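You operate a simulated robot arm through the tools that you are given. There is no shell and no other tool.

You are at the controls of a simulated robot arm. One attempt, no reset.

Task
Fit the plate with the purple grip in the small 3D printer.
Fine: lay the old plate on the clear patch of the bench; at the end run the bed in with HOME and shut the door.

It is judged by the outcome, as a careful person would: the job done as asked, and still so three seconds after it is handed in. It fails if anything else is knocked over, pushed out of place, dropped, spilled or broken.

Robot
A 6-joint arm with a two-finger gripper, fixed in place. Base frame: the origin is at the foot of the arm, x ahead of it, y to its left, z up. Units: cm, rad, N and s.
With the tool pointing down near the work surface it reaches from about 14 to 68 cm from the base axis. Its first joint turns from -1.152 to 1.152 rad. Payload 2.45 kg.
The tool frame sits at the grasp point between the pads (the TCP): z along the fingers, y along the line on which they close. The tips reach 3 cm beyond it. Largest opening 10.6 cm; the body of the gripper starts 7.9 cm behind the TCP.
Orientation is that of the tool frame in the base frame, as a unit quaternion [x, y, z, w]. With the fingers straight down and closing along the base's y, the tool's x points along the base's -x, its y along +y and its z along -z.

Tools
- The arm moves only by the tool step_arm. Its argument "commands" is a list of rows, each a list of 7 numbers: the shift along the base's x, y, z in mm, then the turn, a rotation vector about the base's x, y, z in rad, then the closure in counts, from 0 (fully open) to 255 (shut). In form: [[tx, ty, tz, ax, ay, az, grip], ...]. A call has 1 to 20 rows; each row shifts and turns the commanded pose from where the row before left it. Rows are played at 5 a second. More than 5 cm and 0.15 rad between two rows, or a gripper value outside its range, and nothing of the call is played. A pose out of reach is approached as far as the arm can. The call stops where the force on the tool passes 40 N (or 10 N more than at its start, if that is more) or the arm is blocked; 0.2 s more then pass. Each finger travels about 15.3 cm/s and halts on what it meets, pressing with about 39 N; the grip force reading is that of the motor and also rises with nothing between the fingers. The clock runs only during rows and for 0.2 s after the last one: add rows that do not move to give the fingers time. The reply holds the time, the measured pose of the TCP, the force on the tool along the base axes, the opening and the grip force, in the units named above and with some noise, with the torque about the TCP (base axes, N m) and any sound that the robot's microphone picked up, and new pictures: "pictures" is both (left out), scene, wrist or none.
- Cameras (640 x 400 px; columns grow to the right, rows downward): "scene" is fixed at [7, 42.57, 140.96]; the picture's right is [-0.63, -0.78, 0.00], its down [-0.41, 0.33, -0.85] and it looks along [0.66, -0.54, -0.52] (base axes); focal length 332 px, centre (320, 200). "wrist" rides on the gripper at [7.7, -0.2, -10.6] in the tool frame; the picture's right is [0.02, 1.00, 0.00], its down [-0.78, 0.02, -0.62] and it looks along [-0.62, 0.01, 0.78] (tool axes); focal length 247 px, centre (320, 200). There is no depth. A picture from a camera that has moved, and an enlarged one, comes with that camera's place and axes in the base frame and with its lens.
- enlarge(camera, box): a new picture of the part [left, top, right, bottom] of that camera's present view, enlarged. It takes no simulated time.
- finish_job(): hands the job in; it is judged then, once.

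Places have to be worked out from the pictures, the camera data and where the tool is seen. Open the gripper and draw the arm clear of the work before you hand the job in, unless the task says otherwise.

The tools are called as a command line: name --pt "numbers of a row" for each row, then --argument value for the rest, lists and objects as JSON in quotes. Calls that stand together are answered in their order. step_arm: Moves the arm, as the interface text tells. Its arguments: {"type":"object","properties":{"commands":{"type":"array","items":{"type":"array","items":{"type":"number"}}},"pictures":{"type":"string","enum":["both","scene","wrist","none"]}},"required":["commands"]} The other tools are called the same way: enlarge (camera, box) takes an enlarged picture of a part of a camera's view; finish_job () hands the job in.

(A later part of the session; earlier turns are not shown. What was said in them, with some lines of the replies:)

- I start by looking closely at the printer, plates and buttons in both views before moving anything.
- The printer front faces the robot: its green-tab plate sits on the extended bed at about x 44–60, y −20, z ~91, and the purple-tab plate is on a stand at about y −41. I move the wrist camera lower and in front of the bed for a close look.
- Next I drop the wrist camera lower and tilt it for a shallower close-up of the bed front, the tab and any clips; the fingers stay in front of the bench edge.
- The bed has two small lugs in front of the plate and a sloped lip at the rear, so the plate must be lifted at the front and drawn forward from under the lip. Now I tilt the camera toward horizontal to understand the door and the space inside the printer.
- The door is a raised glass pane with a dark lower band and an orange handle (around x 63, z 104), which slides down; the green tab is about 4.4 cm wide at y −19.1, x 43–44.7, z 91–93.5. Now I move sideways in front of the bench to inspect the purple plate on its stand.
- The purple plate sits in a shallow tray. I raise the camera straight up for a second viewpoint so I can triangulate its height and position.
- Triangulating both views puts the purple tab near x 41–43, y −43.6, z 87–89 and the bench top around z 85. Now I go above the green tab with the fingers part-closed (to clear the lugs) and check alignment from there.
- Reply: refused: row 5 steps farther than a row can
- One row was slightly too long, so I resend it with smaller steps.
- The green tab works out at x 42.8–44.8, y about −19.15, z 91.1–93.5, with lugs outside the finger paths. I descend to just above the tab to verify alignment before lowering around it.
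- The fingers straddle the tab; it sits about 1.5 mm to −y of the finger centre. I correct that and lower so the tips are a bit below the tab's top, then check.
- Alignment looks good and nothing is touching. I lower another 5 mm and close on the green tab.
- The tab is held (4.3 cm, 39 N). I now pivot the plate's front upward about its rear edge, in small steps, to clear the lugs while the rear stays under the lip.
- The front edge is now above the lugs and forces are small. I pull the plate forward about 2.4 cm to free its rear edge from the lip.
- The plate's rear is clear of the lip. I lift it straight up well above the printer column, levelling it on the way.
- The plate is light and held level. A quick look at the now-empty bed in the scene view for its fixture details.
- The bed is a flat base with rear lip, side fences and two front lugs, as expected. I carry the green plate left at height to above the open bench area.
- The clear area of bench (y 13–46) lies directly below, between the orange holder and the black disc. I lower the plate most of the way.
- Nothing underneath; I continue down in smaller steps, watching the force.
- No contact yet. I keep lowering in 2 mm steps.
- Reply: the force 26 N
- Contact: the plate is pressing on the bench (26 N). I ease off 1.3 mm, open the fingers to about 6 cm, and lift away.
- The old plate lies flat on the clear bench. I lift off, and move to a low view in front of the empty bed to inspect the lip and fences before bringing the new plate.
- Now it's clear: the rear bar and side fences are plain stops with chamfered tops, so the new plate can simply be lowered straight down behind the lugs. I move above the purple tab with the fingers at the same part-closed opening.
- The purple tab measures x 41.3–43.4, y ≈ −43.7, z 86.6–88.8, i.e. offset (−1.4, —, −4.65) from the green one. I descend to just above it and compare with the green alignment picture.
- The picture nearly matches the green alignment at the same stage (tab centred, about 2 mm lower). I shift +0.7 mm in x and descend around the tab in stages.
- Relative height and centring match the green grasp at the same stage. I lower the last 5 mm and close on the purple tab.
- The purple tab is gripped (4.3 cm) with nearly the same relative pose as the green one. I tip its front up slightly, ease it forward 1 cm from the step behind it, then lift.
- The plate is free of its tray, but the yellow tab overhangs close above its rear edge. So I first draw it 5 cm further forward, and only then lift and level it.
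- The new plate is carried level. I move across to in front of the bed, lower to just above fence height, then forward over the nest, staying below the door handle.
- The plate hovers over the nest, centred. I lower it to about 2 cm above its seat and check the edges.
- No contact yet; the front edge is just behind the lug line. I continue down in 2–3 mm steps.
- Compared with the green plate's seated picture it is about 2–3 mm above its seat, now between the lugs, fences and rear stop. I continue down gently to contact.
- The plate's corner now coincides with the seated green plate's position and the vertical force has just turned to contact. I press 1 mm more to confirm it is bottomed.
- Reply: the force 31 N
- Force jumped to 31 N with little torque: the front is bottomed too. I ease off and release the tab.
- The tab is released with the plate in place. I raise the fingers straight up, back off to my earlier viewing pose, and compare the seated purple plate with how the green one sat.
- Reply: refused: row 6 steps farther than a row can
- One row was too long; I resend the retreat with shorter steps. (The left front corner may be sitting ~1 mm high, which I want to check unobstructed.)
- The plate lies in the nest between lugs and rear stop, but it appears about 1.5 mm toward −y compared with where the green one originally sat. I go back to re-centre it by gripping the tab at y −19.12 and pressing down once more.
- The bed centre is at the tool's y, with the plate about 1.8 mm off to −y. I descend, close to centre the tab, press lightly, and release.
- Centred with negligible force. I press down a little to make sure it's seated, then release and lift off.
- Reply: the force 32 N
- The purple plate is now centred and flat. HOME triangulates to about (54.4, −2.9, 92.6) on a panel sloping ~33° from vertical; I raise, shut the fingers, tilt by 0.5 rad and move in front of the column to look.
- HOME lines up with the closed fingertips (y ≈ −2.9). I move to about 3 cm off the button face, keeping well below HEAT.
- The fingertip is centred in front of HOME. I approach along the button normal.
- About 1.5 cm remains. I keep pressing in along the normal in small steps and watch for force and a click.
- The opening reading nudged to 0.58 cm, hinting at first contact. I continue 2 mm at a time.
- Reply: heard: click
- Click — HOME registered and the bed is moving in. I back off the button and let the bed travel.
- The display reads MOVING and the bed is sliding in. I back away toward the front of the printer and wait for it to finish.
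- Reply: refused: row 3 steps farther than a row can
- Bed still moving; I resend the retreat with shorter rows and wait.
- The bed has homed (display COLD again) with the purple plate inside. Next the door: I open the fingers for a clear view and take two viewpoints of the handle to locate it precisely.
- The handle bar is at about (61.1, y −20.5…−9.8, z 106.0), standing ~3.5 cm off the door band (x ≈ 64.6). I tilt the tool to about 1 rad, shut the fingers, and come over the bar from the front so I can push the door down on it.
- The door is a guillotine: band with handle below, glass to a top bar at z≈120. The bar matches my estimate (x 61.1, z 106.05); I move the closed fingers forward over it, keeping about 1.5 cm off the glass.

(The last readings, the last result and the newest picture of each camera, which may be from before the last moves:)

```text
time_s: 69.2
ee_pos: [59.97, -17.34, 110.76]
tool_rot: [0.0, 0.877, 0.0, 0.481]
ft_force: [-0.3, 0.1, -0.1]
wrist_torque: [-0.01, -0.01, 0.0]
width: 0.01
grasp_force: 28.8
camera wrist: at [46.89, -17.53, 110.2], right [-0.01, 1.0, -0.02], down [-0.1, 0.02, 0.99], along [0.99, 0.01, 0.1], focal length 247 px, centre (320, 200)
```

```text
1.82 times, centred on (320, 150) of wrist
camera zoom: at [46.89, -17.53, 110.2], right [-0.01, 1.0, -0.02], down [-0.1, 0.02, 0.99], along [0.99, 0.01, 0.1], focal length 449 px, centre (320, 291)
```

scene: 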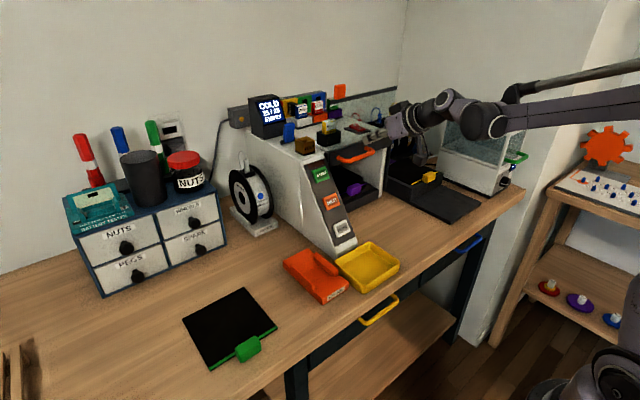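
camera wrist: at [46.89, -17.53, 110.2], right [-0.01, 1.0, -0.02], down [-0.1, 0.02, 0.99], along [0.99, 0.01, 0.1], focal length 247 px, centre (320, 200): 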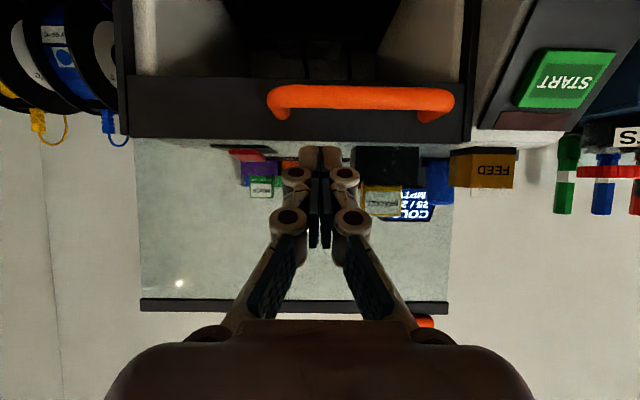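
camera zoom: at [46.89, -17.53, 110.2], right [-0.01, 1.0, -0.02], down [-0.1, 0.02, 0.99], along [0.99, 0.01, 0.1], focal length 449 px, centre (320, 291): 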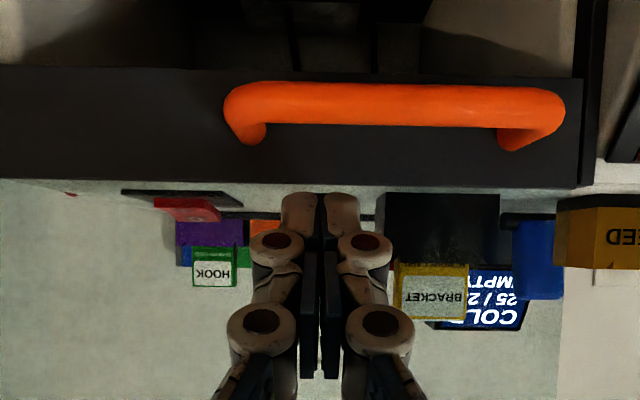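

Fingers are over the bar. I lower onto it gently.

step_arm --pt "0 0 -8 0 0 0 255" --pt "0 0 -7 0 0 0 255" --pt "0 0 -3 0 0 0 255" --pt "0 0 0 0 0 0 255"

enlarge --camera "scene" --box '[290, 80, 450, 200]'

enlarge --camera "wrist" --box '[200, 40, 440, 260]'

```text
time_s: 70.2
ee_pos: [59.9, -17.4, 109.19]
tool_rot: [0.0, 0.877, 0.0, 0.481]
ft_force: [0.7, -0.1, 1.8]
wrist_torque: [-0.02, 0.01, -0.05]
width: 0.01
grasp_force: 28.6
camera wrist: at [46.82, -17.63, 108.48], right [-0.01, 1.0, -0.02], down [-0.1, 0.02, 0.99], along [0.99, 0.01, 0.1], focal length 247 px, centre (320, 200)
```

scene: 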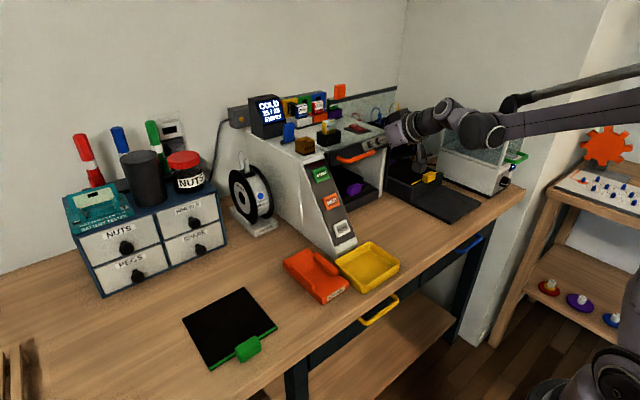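
wrist: 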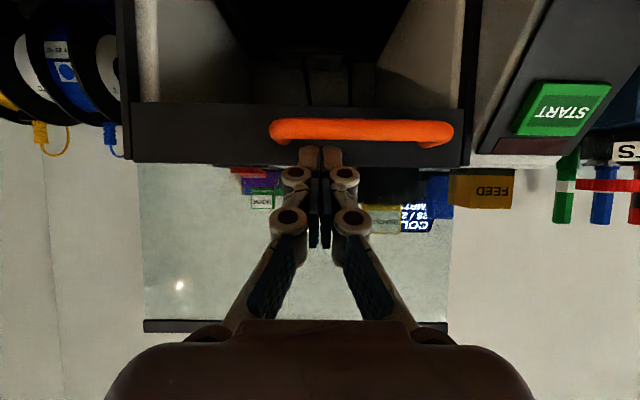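

```text
3.33 times, centred on (370, 140) of scene
camera zoom: at [7.0, 42.57, 140.96], right [-0.63, -0.78, 0.0], down [-0.41, 0.33, -0.85], along [0.66, -0.54, -0.52], focal length 1106 px, centre (153, 400)
```

zoom: 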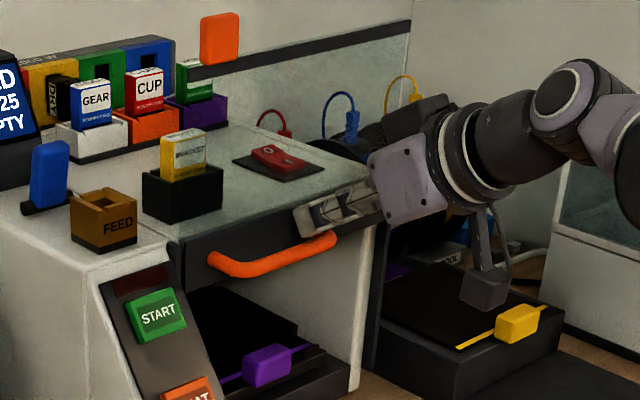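

```text
1.82 times, centred on (320, 150) of wrist
camera zoom: at [46.82, -17.63, 108.48], right [-0.01, 1.0, -0.02], down [-0.1, 0.02, 0.99], along [0.99, 0.01, 0.1], focal length 449 px, centre (320, 291)
```

zoom: 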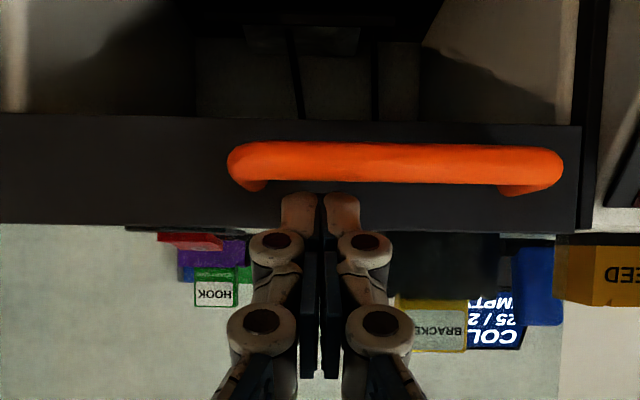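

step_arm --pt "0 0 -3 0 0 0 255" --pt "0 0 -3 0 0 0 255" --pt "0 0 0 0 0 0 255" --pictures "wrist"

```text
time_s: 71.0
ee_pos: [60.0, -17.35, 108.62]
tool_rot: [0.0, 0.876, 0.0, 0.481]
ft_force: [2.7, 1.1, 1.7]
wrist_torque: [0.0, -0.08, 0.01]
width: 0.03
grasp_force: 28.8
camera wrist: at [46.82, -17.6, 107.9], right [-0.01, 1.0, -0.02], down [-0.1, 0.02, 0.99], along [0.99, 0.01, 0.1], focal length 247 px, centre (320, 200)
```

wrist: 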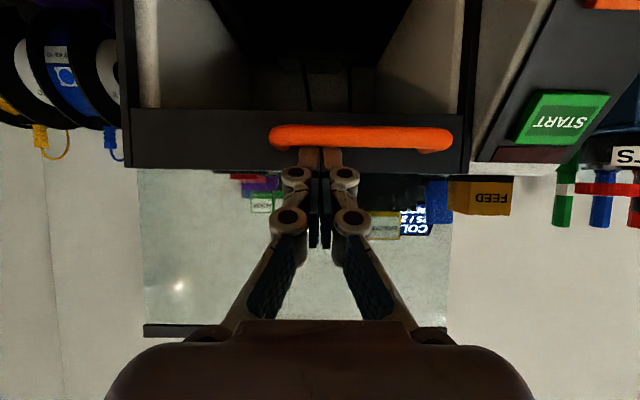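

Contact begins (about 3 N). I start pushing the door down.

step_arm --pt "0 0 -5 0 0 0 255" --pt "0 0 -5 0 0 0 255" --pt "0 0 -5 0 0 0 255" --pt "0 0 0 0 0 0 255"

enlarge --camera "scene" --box '[290, 80, 450, 200]'

```text
time_s: 72.0
ee_pos: [59.83, -17.47, 107.14]
tool_rot: [0.001, 0.877, -0.001, 0.48]
ft_force: [0.7, 0.1, -0.6]
wrist_torque: [-0.02, 0.03, -0.03]
width: 0.0
grasp_force: 28.7
camera wrist: at [46.76, -17.7, 106.39], right [-0.01, 1.0, -0.02], down [-0.1, 0.02, 0.99], along [0.99, 0.01, 0.1], focal length 247 px, centre (320, 200)
```

scene: 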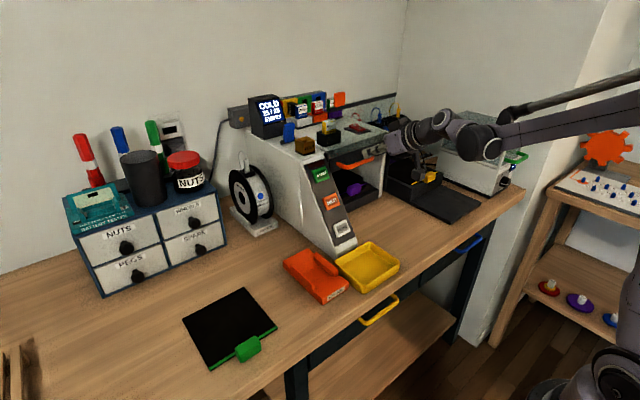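
wrist: 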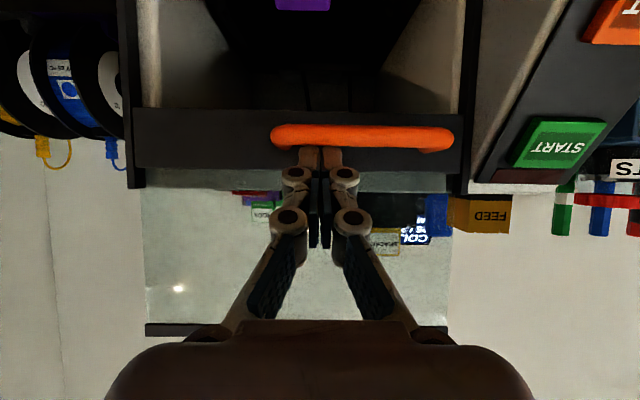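

```text
3.33 times, centred on (370, 140) of scene
camera zoom: at [7.0, 42.57, 140.96], right [-0.63, -0.78, 0.0], down [-0.41, 0.33, -0.85], along [0.66, -0.54, -0.52], focal length 1106 px, centre (153, 400)
```

zoom: 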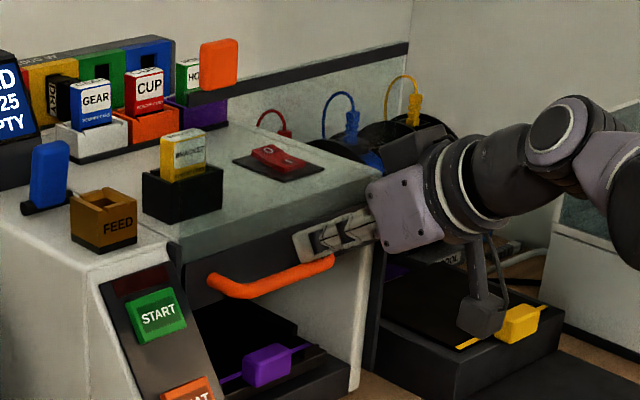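

The door slides down smoothly under the push. I continue lowering in steady steps.

step_arm --pt "0 0 -12 0 0 0 255" --pt "0 0 -15 0 0 0 255" --pt "0 0 -15 0 0 0 255" --pt "0 0 -15 0 0 0 255" --pt "0 0 -13 0 0 0 255" --pt "0 0 0 0 0 0 255"

enlarge --camera "scene" --box '[290, 80, 450, 220]'

enlarge --camera "wrist" --box '[200, 40, 440, 260]'

```text
time_s: 73.4
ee_pos: [59.92, -17.41, 100.01]
tool_rot: [0.0, 0.877, 0.0, 0.48]
ft_force: [0.5, 0.4, -0.3]
wrist_torque: [0.0, -0.01, -0.01]
width: 0.04
grasp_force: 28.5
camera wrist: at [46.74, -17.58, 99.39], right [-0.01, 1.0, -0.02], down [-0.1, 0.02, 0.99], along [0.99, 0.01, 0.1], focal length 247 px, centre (320, 200)
```

scene: 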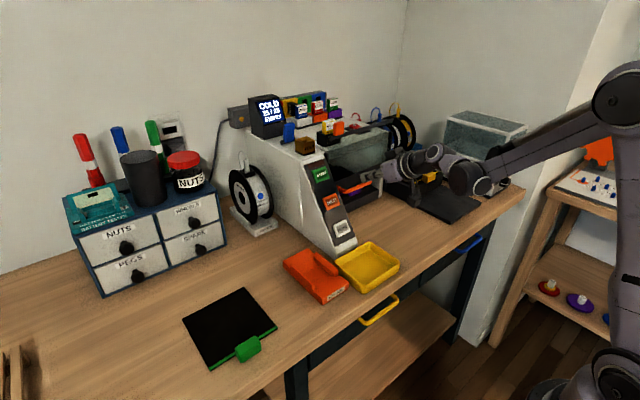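
wrist: 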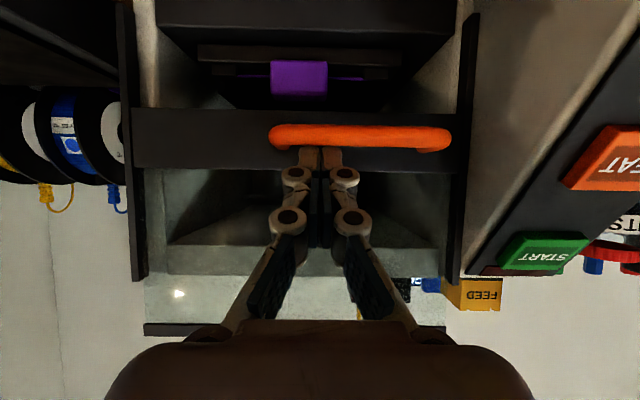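

```text
2.86 times, centred on (370, 150) of scene
camera zoom: at [7.0, 42.57, 140.96], right [-0.63, -0.78, 0.0], down [-0.41, 0.33, -0.85], along [0.66, -0.54, -0.52], focal length 948 px, centre (177, 343)
```

zoom: 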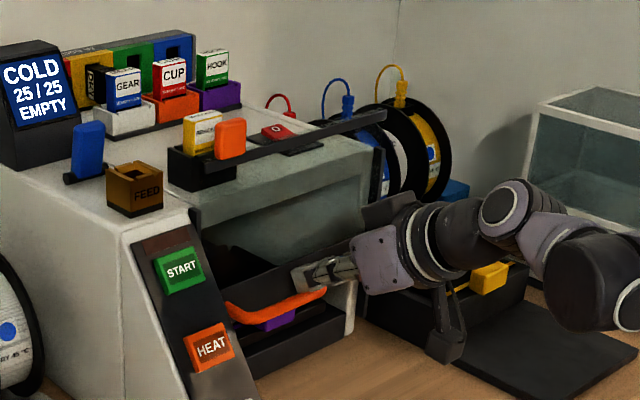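

```text
1.82 times, centred on (320, 150) of wrist
camera zoom: at [46.74, -17.58, 99.39], right [-0.01, 1.0, -0.02], down [-0.1, 0.02, 0.99], along [0.99, 0.01, 0.1], focal length 449 px, centre (320, 291)
```

zoom: 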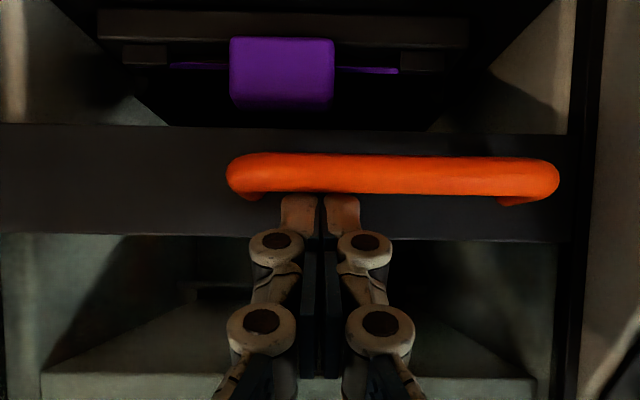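

Two-thirds down, no resistance, and the plate's tab is clear behind the door plane. I keep going in smaller steps until it bottoms out.

step_arm --pt "0 0 -10 0 0 0 255" --pt "0 0 -10 0 0 0 255" --pt "0 0 -8 0 0 0 255" --pt "0 0 -6 0 0 0 255" --pt "0 0 -6 0 0 0 255" --pt "0 0 0 0 0 0 255"

enlarge --camera "scene" --box '[290, 80, 450, 220]'

enlarge --camera "wrist" --box '[200, 40, 440, 260]'

```text
time_s: 74.8
ee_pos: [59.89, -17.27, 95.98]
tool_rot: [0.0, 0.877, 0.0, 0.48]
ft_force: [0.1, 0.5, 0.9]
wrist_torque: [-0.03, -0.01, 0.01]
width: 0.01
grasp_force: 28.6
camera wrist: at [46.77, -17.57, 95.37], right [-0.01, 1.0, -0.02], down [-0.1, 0.02, 0.99], along [0.99, 0.01, 0.1], focal length 247 px, centre (320, 200)
```

scene: 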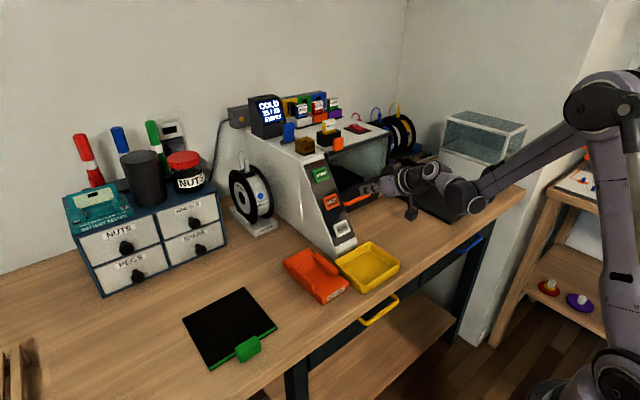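
wrist: 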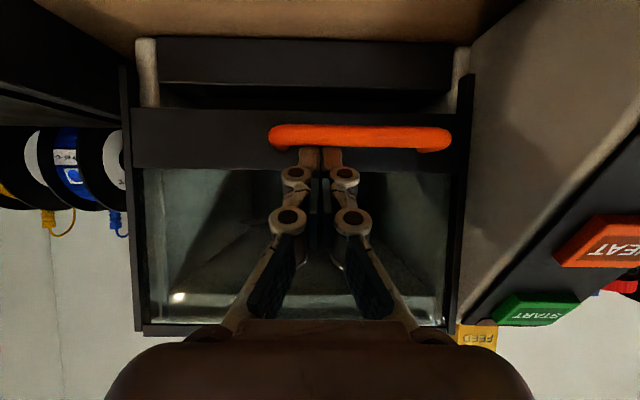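

```text
2.86 times, centred on (370, 150) of scene
camera zoom: at [7.0, 42.57, 140.96], right [-0.63, -0.78, 0.0], down [-0.41, 0.33, -0.85], along [0.66, -0.54, -0.52], focal length 948 px, centre (177, 343)
```

zoom: 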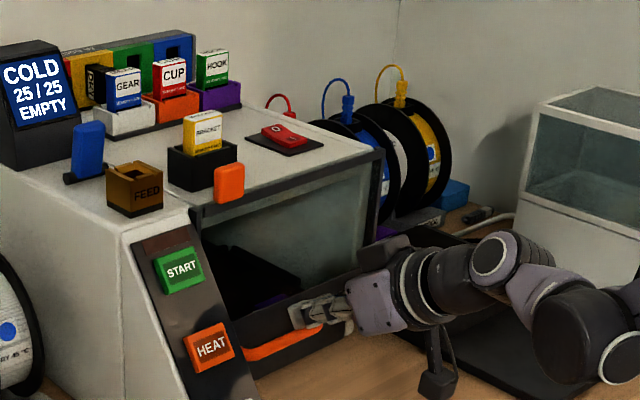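

```text
1.82 times, centred on (320, 150) of wrist
camera zoom: at [46.77, -17.57, 95.37], right [-0.01, 1.0, -0.02], down [-0.1, 0.02, 0.99], along [0.99, 0.01, 0.1], focal length 449 px, centre (320, 291)
```

zoom: 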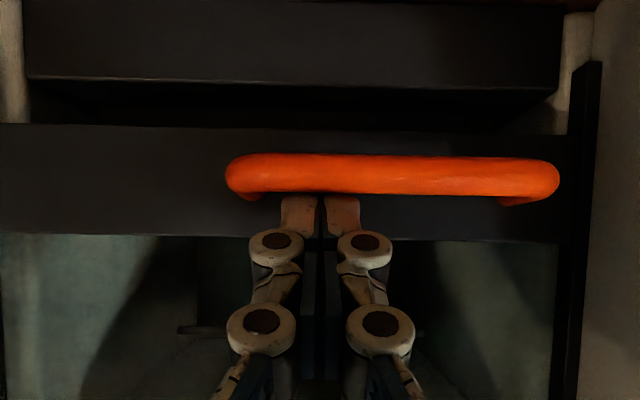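

The top bar is nearly at roof level; roughly 2 cm of travel remain. I continue in 5 mm steps watching for the stop.

step_arm --pt "0 0 -5 0 0 0 255" --pt "0 0 -5 0 0 0 255" --pt "0 0 0 0 0 0 255"

enlarge --camera "scene" --box '[290, 80, 450, 220]'

enlarge --camera "wrist" --box '[200, 40, 440, 260]'

```text
time_s: 75.6
ee_pos: [59.93, -17.39, 95.0]
tool_rot: [0.001, 0.877, -0.001, 0.48]
ft_force: [1.1, -0.8, -0.6]
wrist_torque: [0.02, -0.01, 0.03]
width: 0.0
grasp_force: 27.9
camera wrist: at [46.75, -17.63, 94.38], right [-0.01, 1.0, -0.02], down [-0.1, 0.02, 0.99], along [0.99, 0.01, 0.1], focal length 247 px, centre (320, 200)
```

scene: 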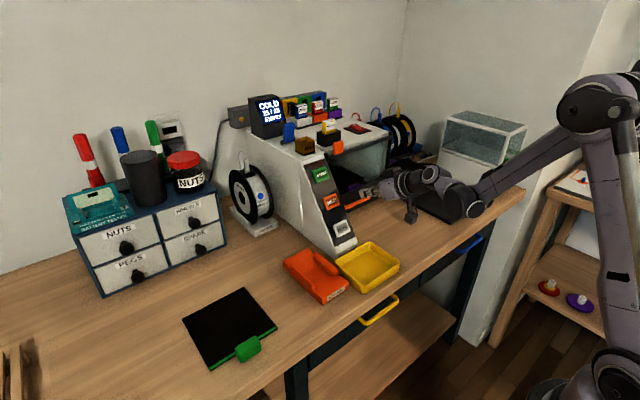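
wrist: 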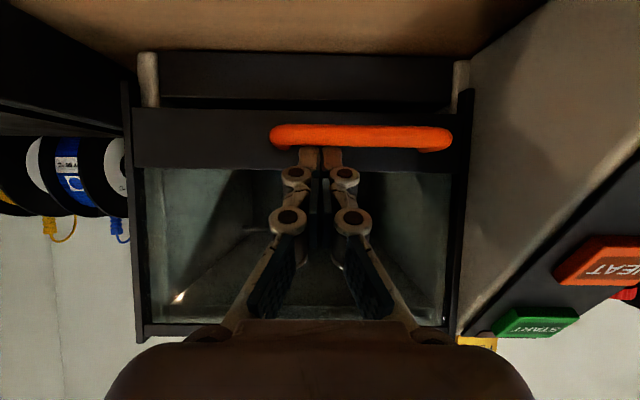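

```text
2.86 times, centred on (370, 150) of scene
camera zoom: at [7.0, 42.57, 140.96], right [-0.63, -0.78, 0.0], down [-0.41, 0.33, -0.85], along [0.66, -0.54, -0.52], focal length 948 px, centre (177, 343)
```

zoom: 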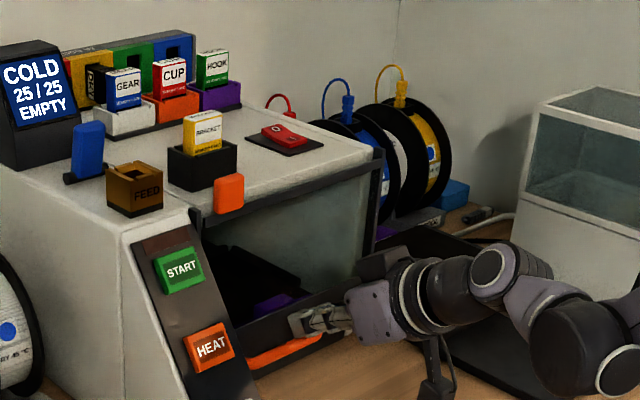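

```text
1.82 times, centred on (320, 150) of wrist
camera zoom: at [46.75, -17.63, 94.38], right [-0.01, 1.0, -0.02], down [-0.1, 0.02, 0.99], along [0.99, 0.01, 0.1], focal length 449 px, centre (320, 291)
```

zoom: 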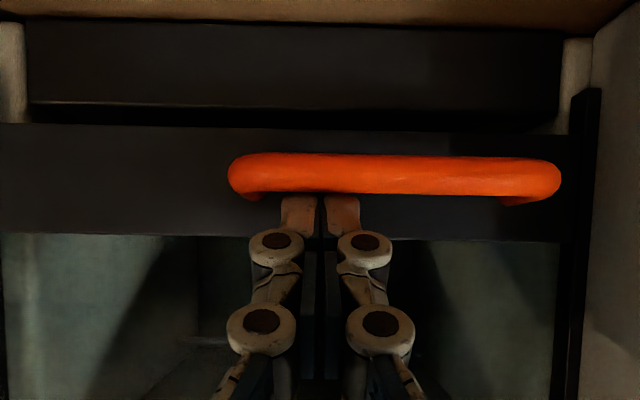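

step_arm --pt "0 0 -5 0 0 0 255" --pt "0 0 -4 0 0 0 255" --pt "0 0 0 0 0 0 255"

enlarge --camera "wrist" --box '[200, 40, 440, 260]'

enlarge --camera "scene" --box '[290, 80, 450, 220]'

```text
time_s: 76.4
ee_pos: [59.77, -17.48, 94.03]
tool_rot: [0.0, 0.877, 0.0, 0.481]
ft_force: [0.0, 0.8, 1.1]
wrist_torque: [-0.02, -0.01, 0.0]
width: 0.0
grasp_force: 28.8
camera wrist: at [46.74, -17.64, 93.45], right [-0.01, 1.0, -0.02], down [-0.1, 0.02, 0.99], along [0.99, 0.01, 0.1], focal length 247 px, centre (320, 200)
```

scene: 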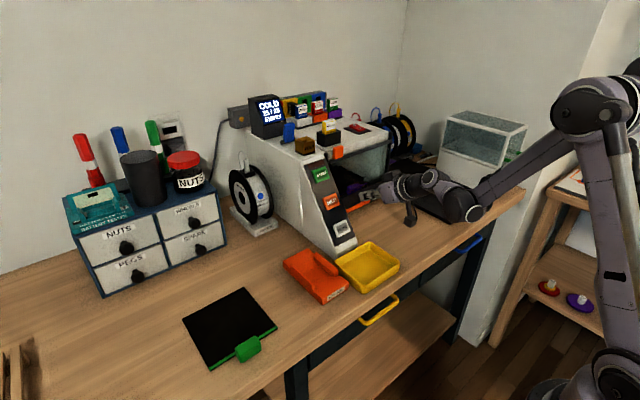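
wrist: 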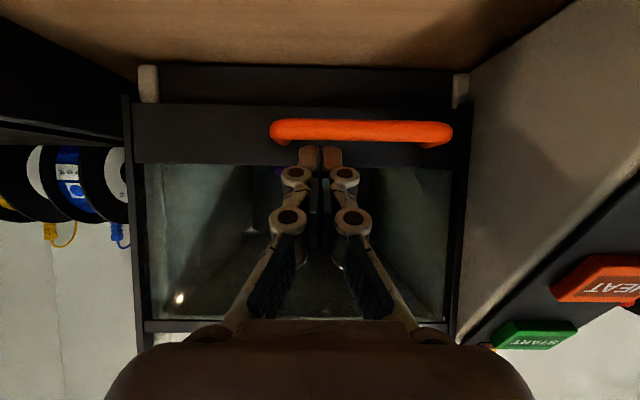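

```text
1.82 times, centred on (320, 150) of wrist
camera zoom: at [46.74, -17.64, 93.45], right [-0.01, 1.0, -0.02], down [-0.1, 0.02, 0.99], along [0.99, 0.01, 0.1], focal length 449 px, centre (320, 291)
```

zoom: 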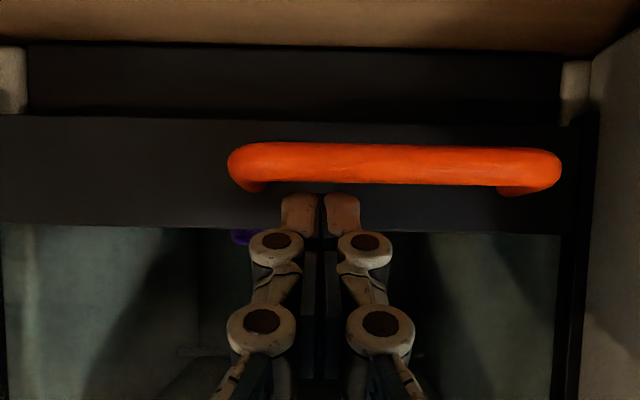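

```text
2.86 times, centred on (370, 150) of scene
camera zoom: at [7.0, 42.57, 140.96], right [-0.63, -0.78, 0.0], down [-0.41, 0.33, -0.85], along [0.66, -0.54, -0.52], focal length 948 px, centre (177, 343)
```

zoom: 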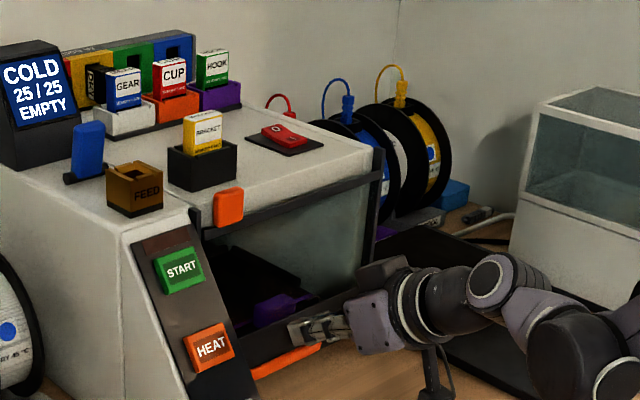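

The handle has moved slightly ahead of my fingertip, as if the door dropped onto its stop. I follow down a few mm to confirm it is fully shut.

step_arm --pt "0 0 -2 0 0 0 255" --pt "0 0 -2 0 0 0 255" --pt "0 0 -1 0 0 0 255" --pt "0 0 0 0 0 0 255" --pictures "wrist"

enlarge --camera "wrist" --box '[200, 40, 440, 260]'

```text
time_s: 77.4
ee_pos: [59.91, -17.44, 93.67]
tool_rot: [0.001, 0.877, -0.001, 0.481]
ft_force: [2.7, -0.9, 9.4]
wrist_torque: [-0.04, -0.25, -0.03]
width: 0.59
grasp_force: 29.0
camera wrist: at [46.82, -17.62, 93.02], right [-0.01, 1.0, -0.02], down [-0.1, 0.02, 0.99], along [0.99, 0.01, 0.1], focal length 247 px, centre (320, 200)
```

wrist: 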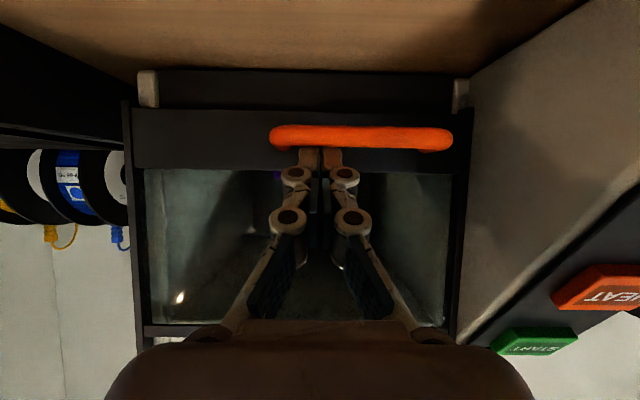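

```text
1.82 times, centred on (320, 150) of wrist
camera zoom: at [46.82, -17.62, 93.02], right [-0.01, 1.0, -0.02], down [-0.1, 0.02, 0.99], along [0.99, 0.01, 0.1], focal length 449 px, centre (320, 291)
```

zoom: 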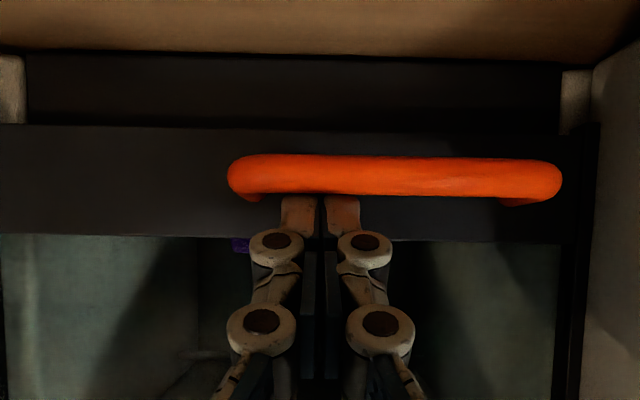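

Force rises to 9 N now, suggesting the stop. One more millimetre to confirm.

step_arm --pt "0 0 -1.5 0 0 0 255" --pt "0 0 0 0 0 0 255" --pictures "none"

```text
time_s: 78.0
ee_pos: [59.87, -17.57, 93.54]
tool_rot: [0.0, 0.875, 0.0, 0.484]
ft_force: [4.5, -0.1, 28.3]
wrist_torque: [-0.03, -0.56, 0.08]
width: 0.6
grasp_force: 28.4
```

Firm stop at 28 N: the door is shut. I lift the fingers straight up off the handle, back away, and then look at everything.

step_arm --pt "0 0 5 0 0 0 255" --pt "0 0 15 0 0 0 255" --pt "0 0 15 0 0 0 255" --pt "-40 0 5 0 0 0 255" --pt "-45 0 5 0 0 0 255" --pt "-45 0 10 0 0 0 180" --pt "-40 0 10 0 0.1 0 100" --pt "-30 0 20 0 0.1 0 0" --pt "0 0 20 0 0.1 0 0" --pt "0 0 20 0 0.1 0 0" --pt "0 0 0 0 0 0 0"

enlarge --camera "scene" --box '[230, 80, 430, 250]'

enlarge --camera "wrist" --box '[210, 100, 430, 320]'

```text
time_s: 80.4
ee_pos: [39.84, -17.32, 105.75]
tool_rot: [0.001, 0.955, 0.0, 0.296]
ft_force: [-0.5, -0.6, 0.0]
wrist_torque: [0.0, -0.01, -0.04]
width: 10.6
grasp_force: 0.0
camera wrist: at [27.55, -17.57, 110.35], right [-0.02, 1.0, -0.01], down [0.29, 0.02, 0.96], along [0.96, 0.01, -0.29], focal length 247 px, centre (320, 200)
```

scene: 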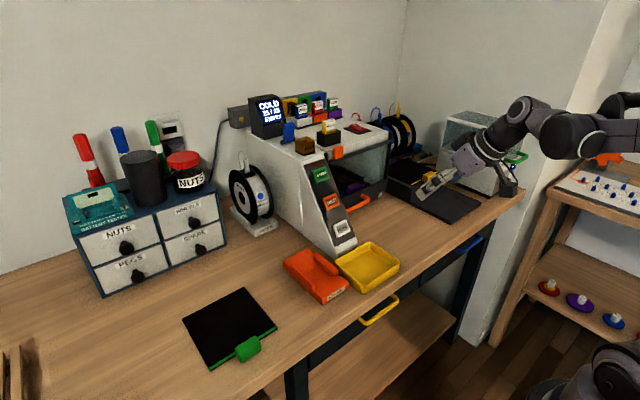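
wrist: 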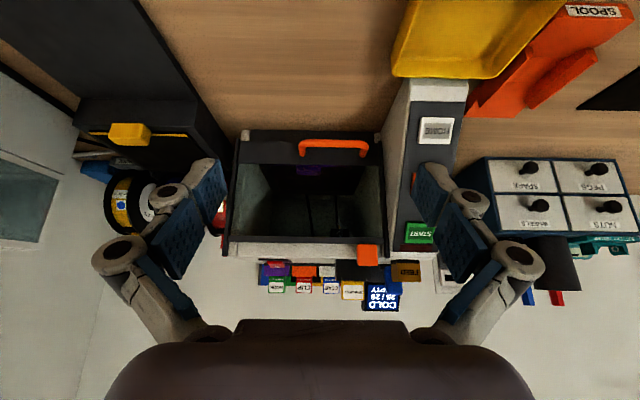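

```text
2.35 times, centred on (330, 165) of scene
camera zoom: at [7.0, 42.57, 140.96], right [-0.63, -0.78, 0.0], down [-0.41, 0.33, -0.85], along [0.66, -0.54, -0.52], focal length 781 px, centre (296, 282)
```

zoom: 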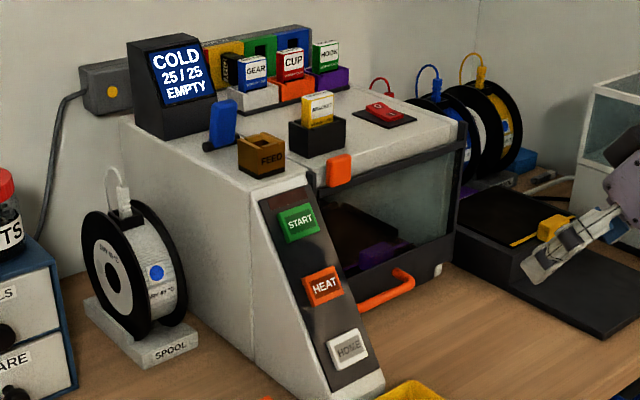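

```text
1.82 times, centred on (320, 210) of wrist
camera zoom: at [27.55, -17.57, 110.35], right [-0.02, 1.0, -0.01], down [0.29, 0.02, 0.96], along [0.96, 0.01, -0.29], focal length 449 px, centre (320, 182)
```

zoom: 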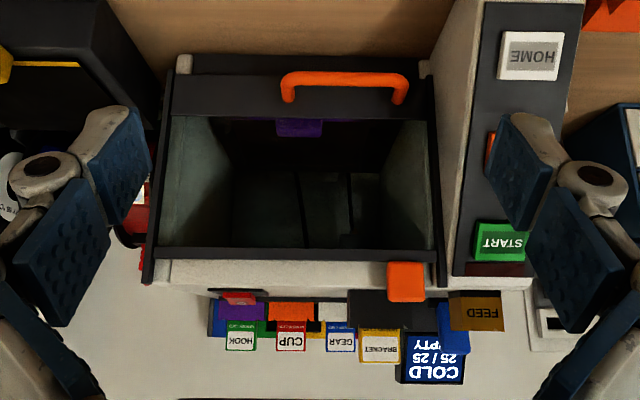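

The door is shut with the plate visible behind the glass and the handle at the stop height (z≈91). Gripper is open; I take a closer look at the plate inside and the old plate, and draw the arm up and clear.

step_arm --pt "0 0 30 0 0.1 0 0" --pt "0 10 30 0 0.1 0 0" --pt "0 20 30 0 0.1 0 0" --pt "0 20 30 0 0.1 0 0" --pt "0 20 20 0 0.1 0 0" --pt "0 20 15 0 0.1 0 0" --pt "0 0 0 0 0 0 0" --pt "0 0 0 0 0 0 0"

enlarge --camera "scene" --box '[290, 130, 400, 220]'

enlarge --camera "scene" --box '[150, 230, 420, 390]'

enlarge --camera "scene" --box '[370, 90, 540, 240]'

```text
time_s: 82.2
ee_pos: [39.91, -8.24, 121.5]
tool_rot: [0.0, 1.0, 0.0, 0.0]
ft_force: [-0.3, 0.2, 0.3]
wrist_torque: [0.03, 0.01, -0.01]
width: 10.62
grasp_force: 0.0
camera wrist: at [32.25, -8.46, 132.24], right [-0.02, 1.0, 0.0], down [0.78, 0.02, 0.62], along [0.62, 0.01, -0.78], focal length 247 px, centre (320, 200)
```

scene: 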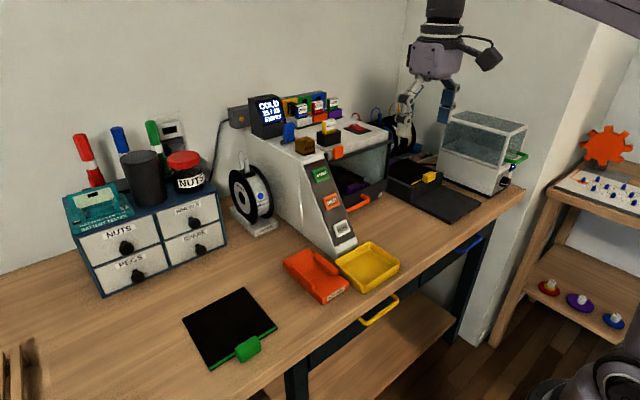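
wrist: 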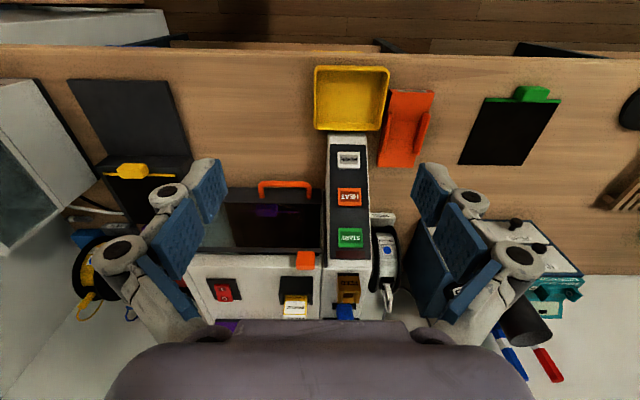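

```text
4.44 times, centred on (345, 175) of scene
camera zoom: at [7.0, 42.57, 140.96], right [-0.63, -0.78, 0.0], down [-0.41, 0.33, -0.85], along [0.66, -0.54, -0.52], focal length 1475 px, centre (209, 311)
```

zoom: 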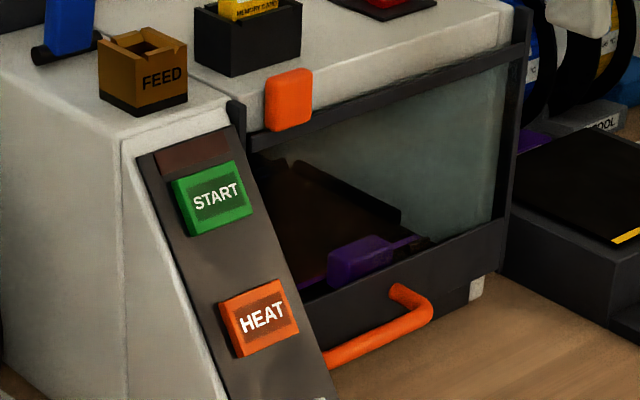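

```text
2.37 times, centred on (285, 310) of scene
camera zoom: at [7.0, 42.57, 140.96], right [-0.63, -0.78, 0.0], down [-0.41, 0.33, -0.85], along [0.66, -0.54, -0.52], focal length 787 px, centre (403, -61)
```

zoom: 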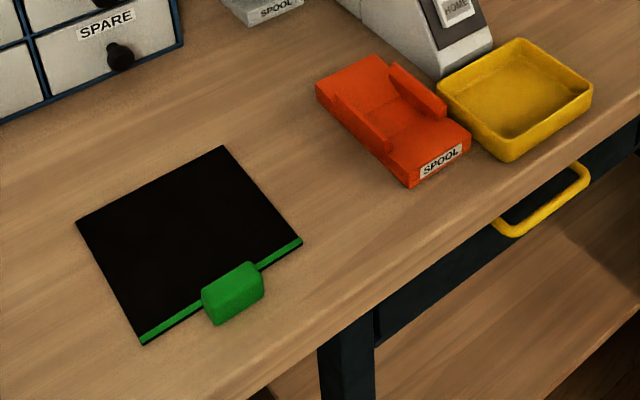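

```text
2.67 times, centred on (455, 165) of scene
camera zoom: at [7.0, 42.57, 140.96], right [-0.63, -0.78, 0.0], down [-0.41, 0.33, -0.85], along [0.66, -0.54, -0.52], focal length 885 px, centre (-40, 293)
```

zoom: 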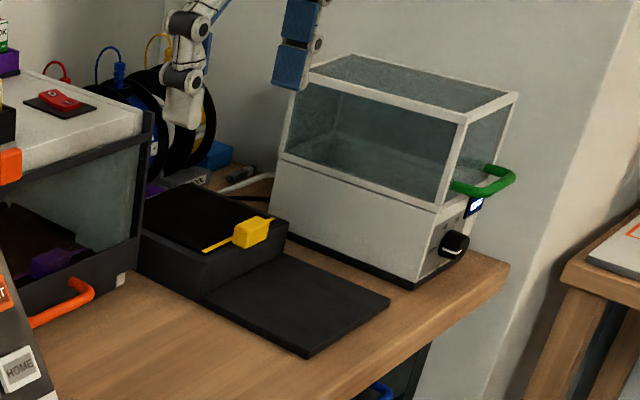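

The purple plate sits on the homed bed behind the shut door, and the green plate lies flat on the clear bench. Everything else is where it was, and the open gripper is drawn well clear. I hand the job in.

finish_job

```text
The job is handed in.
```

The purple-grip plate is fitted in the small 3D printer, the bed is homed and the door is shut. I've handed the job in; no verdict has come back yet.

- **Old plate:** the green-grip plate lies flat on the clear stretch of bench to the left of the orange spool holder.
- **New plate:** the purple-grip plate sits flat between the fences, rear stop and front lugs. It first landed about 2 mm off to one side, so I gripped it again and centred it before moving the bed.
- **Bed and door:** HOME clicked and the bed ran in. The display is back to "COLD 25/25", with "EMPTY" below it as at the start. I pushed the door down by its handle until it hit a firm stop.
- **Surroundings:** nothing else looked moved or knocked in the final pictures. The gripper is open and the arm is drawn up clear of the bench.
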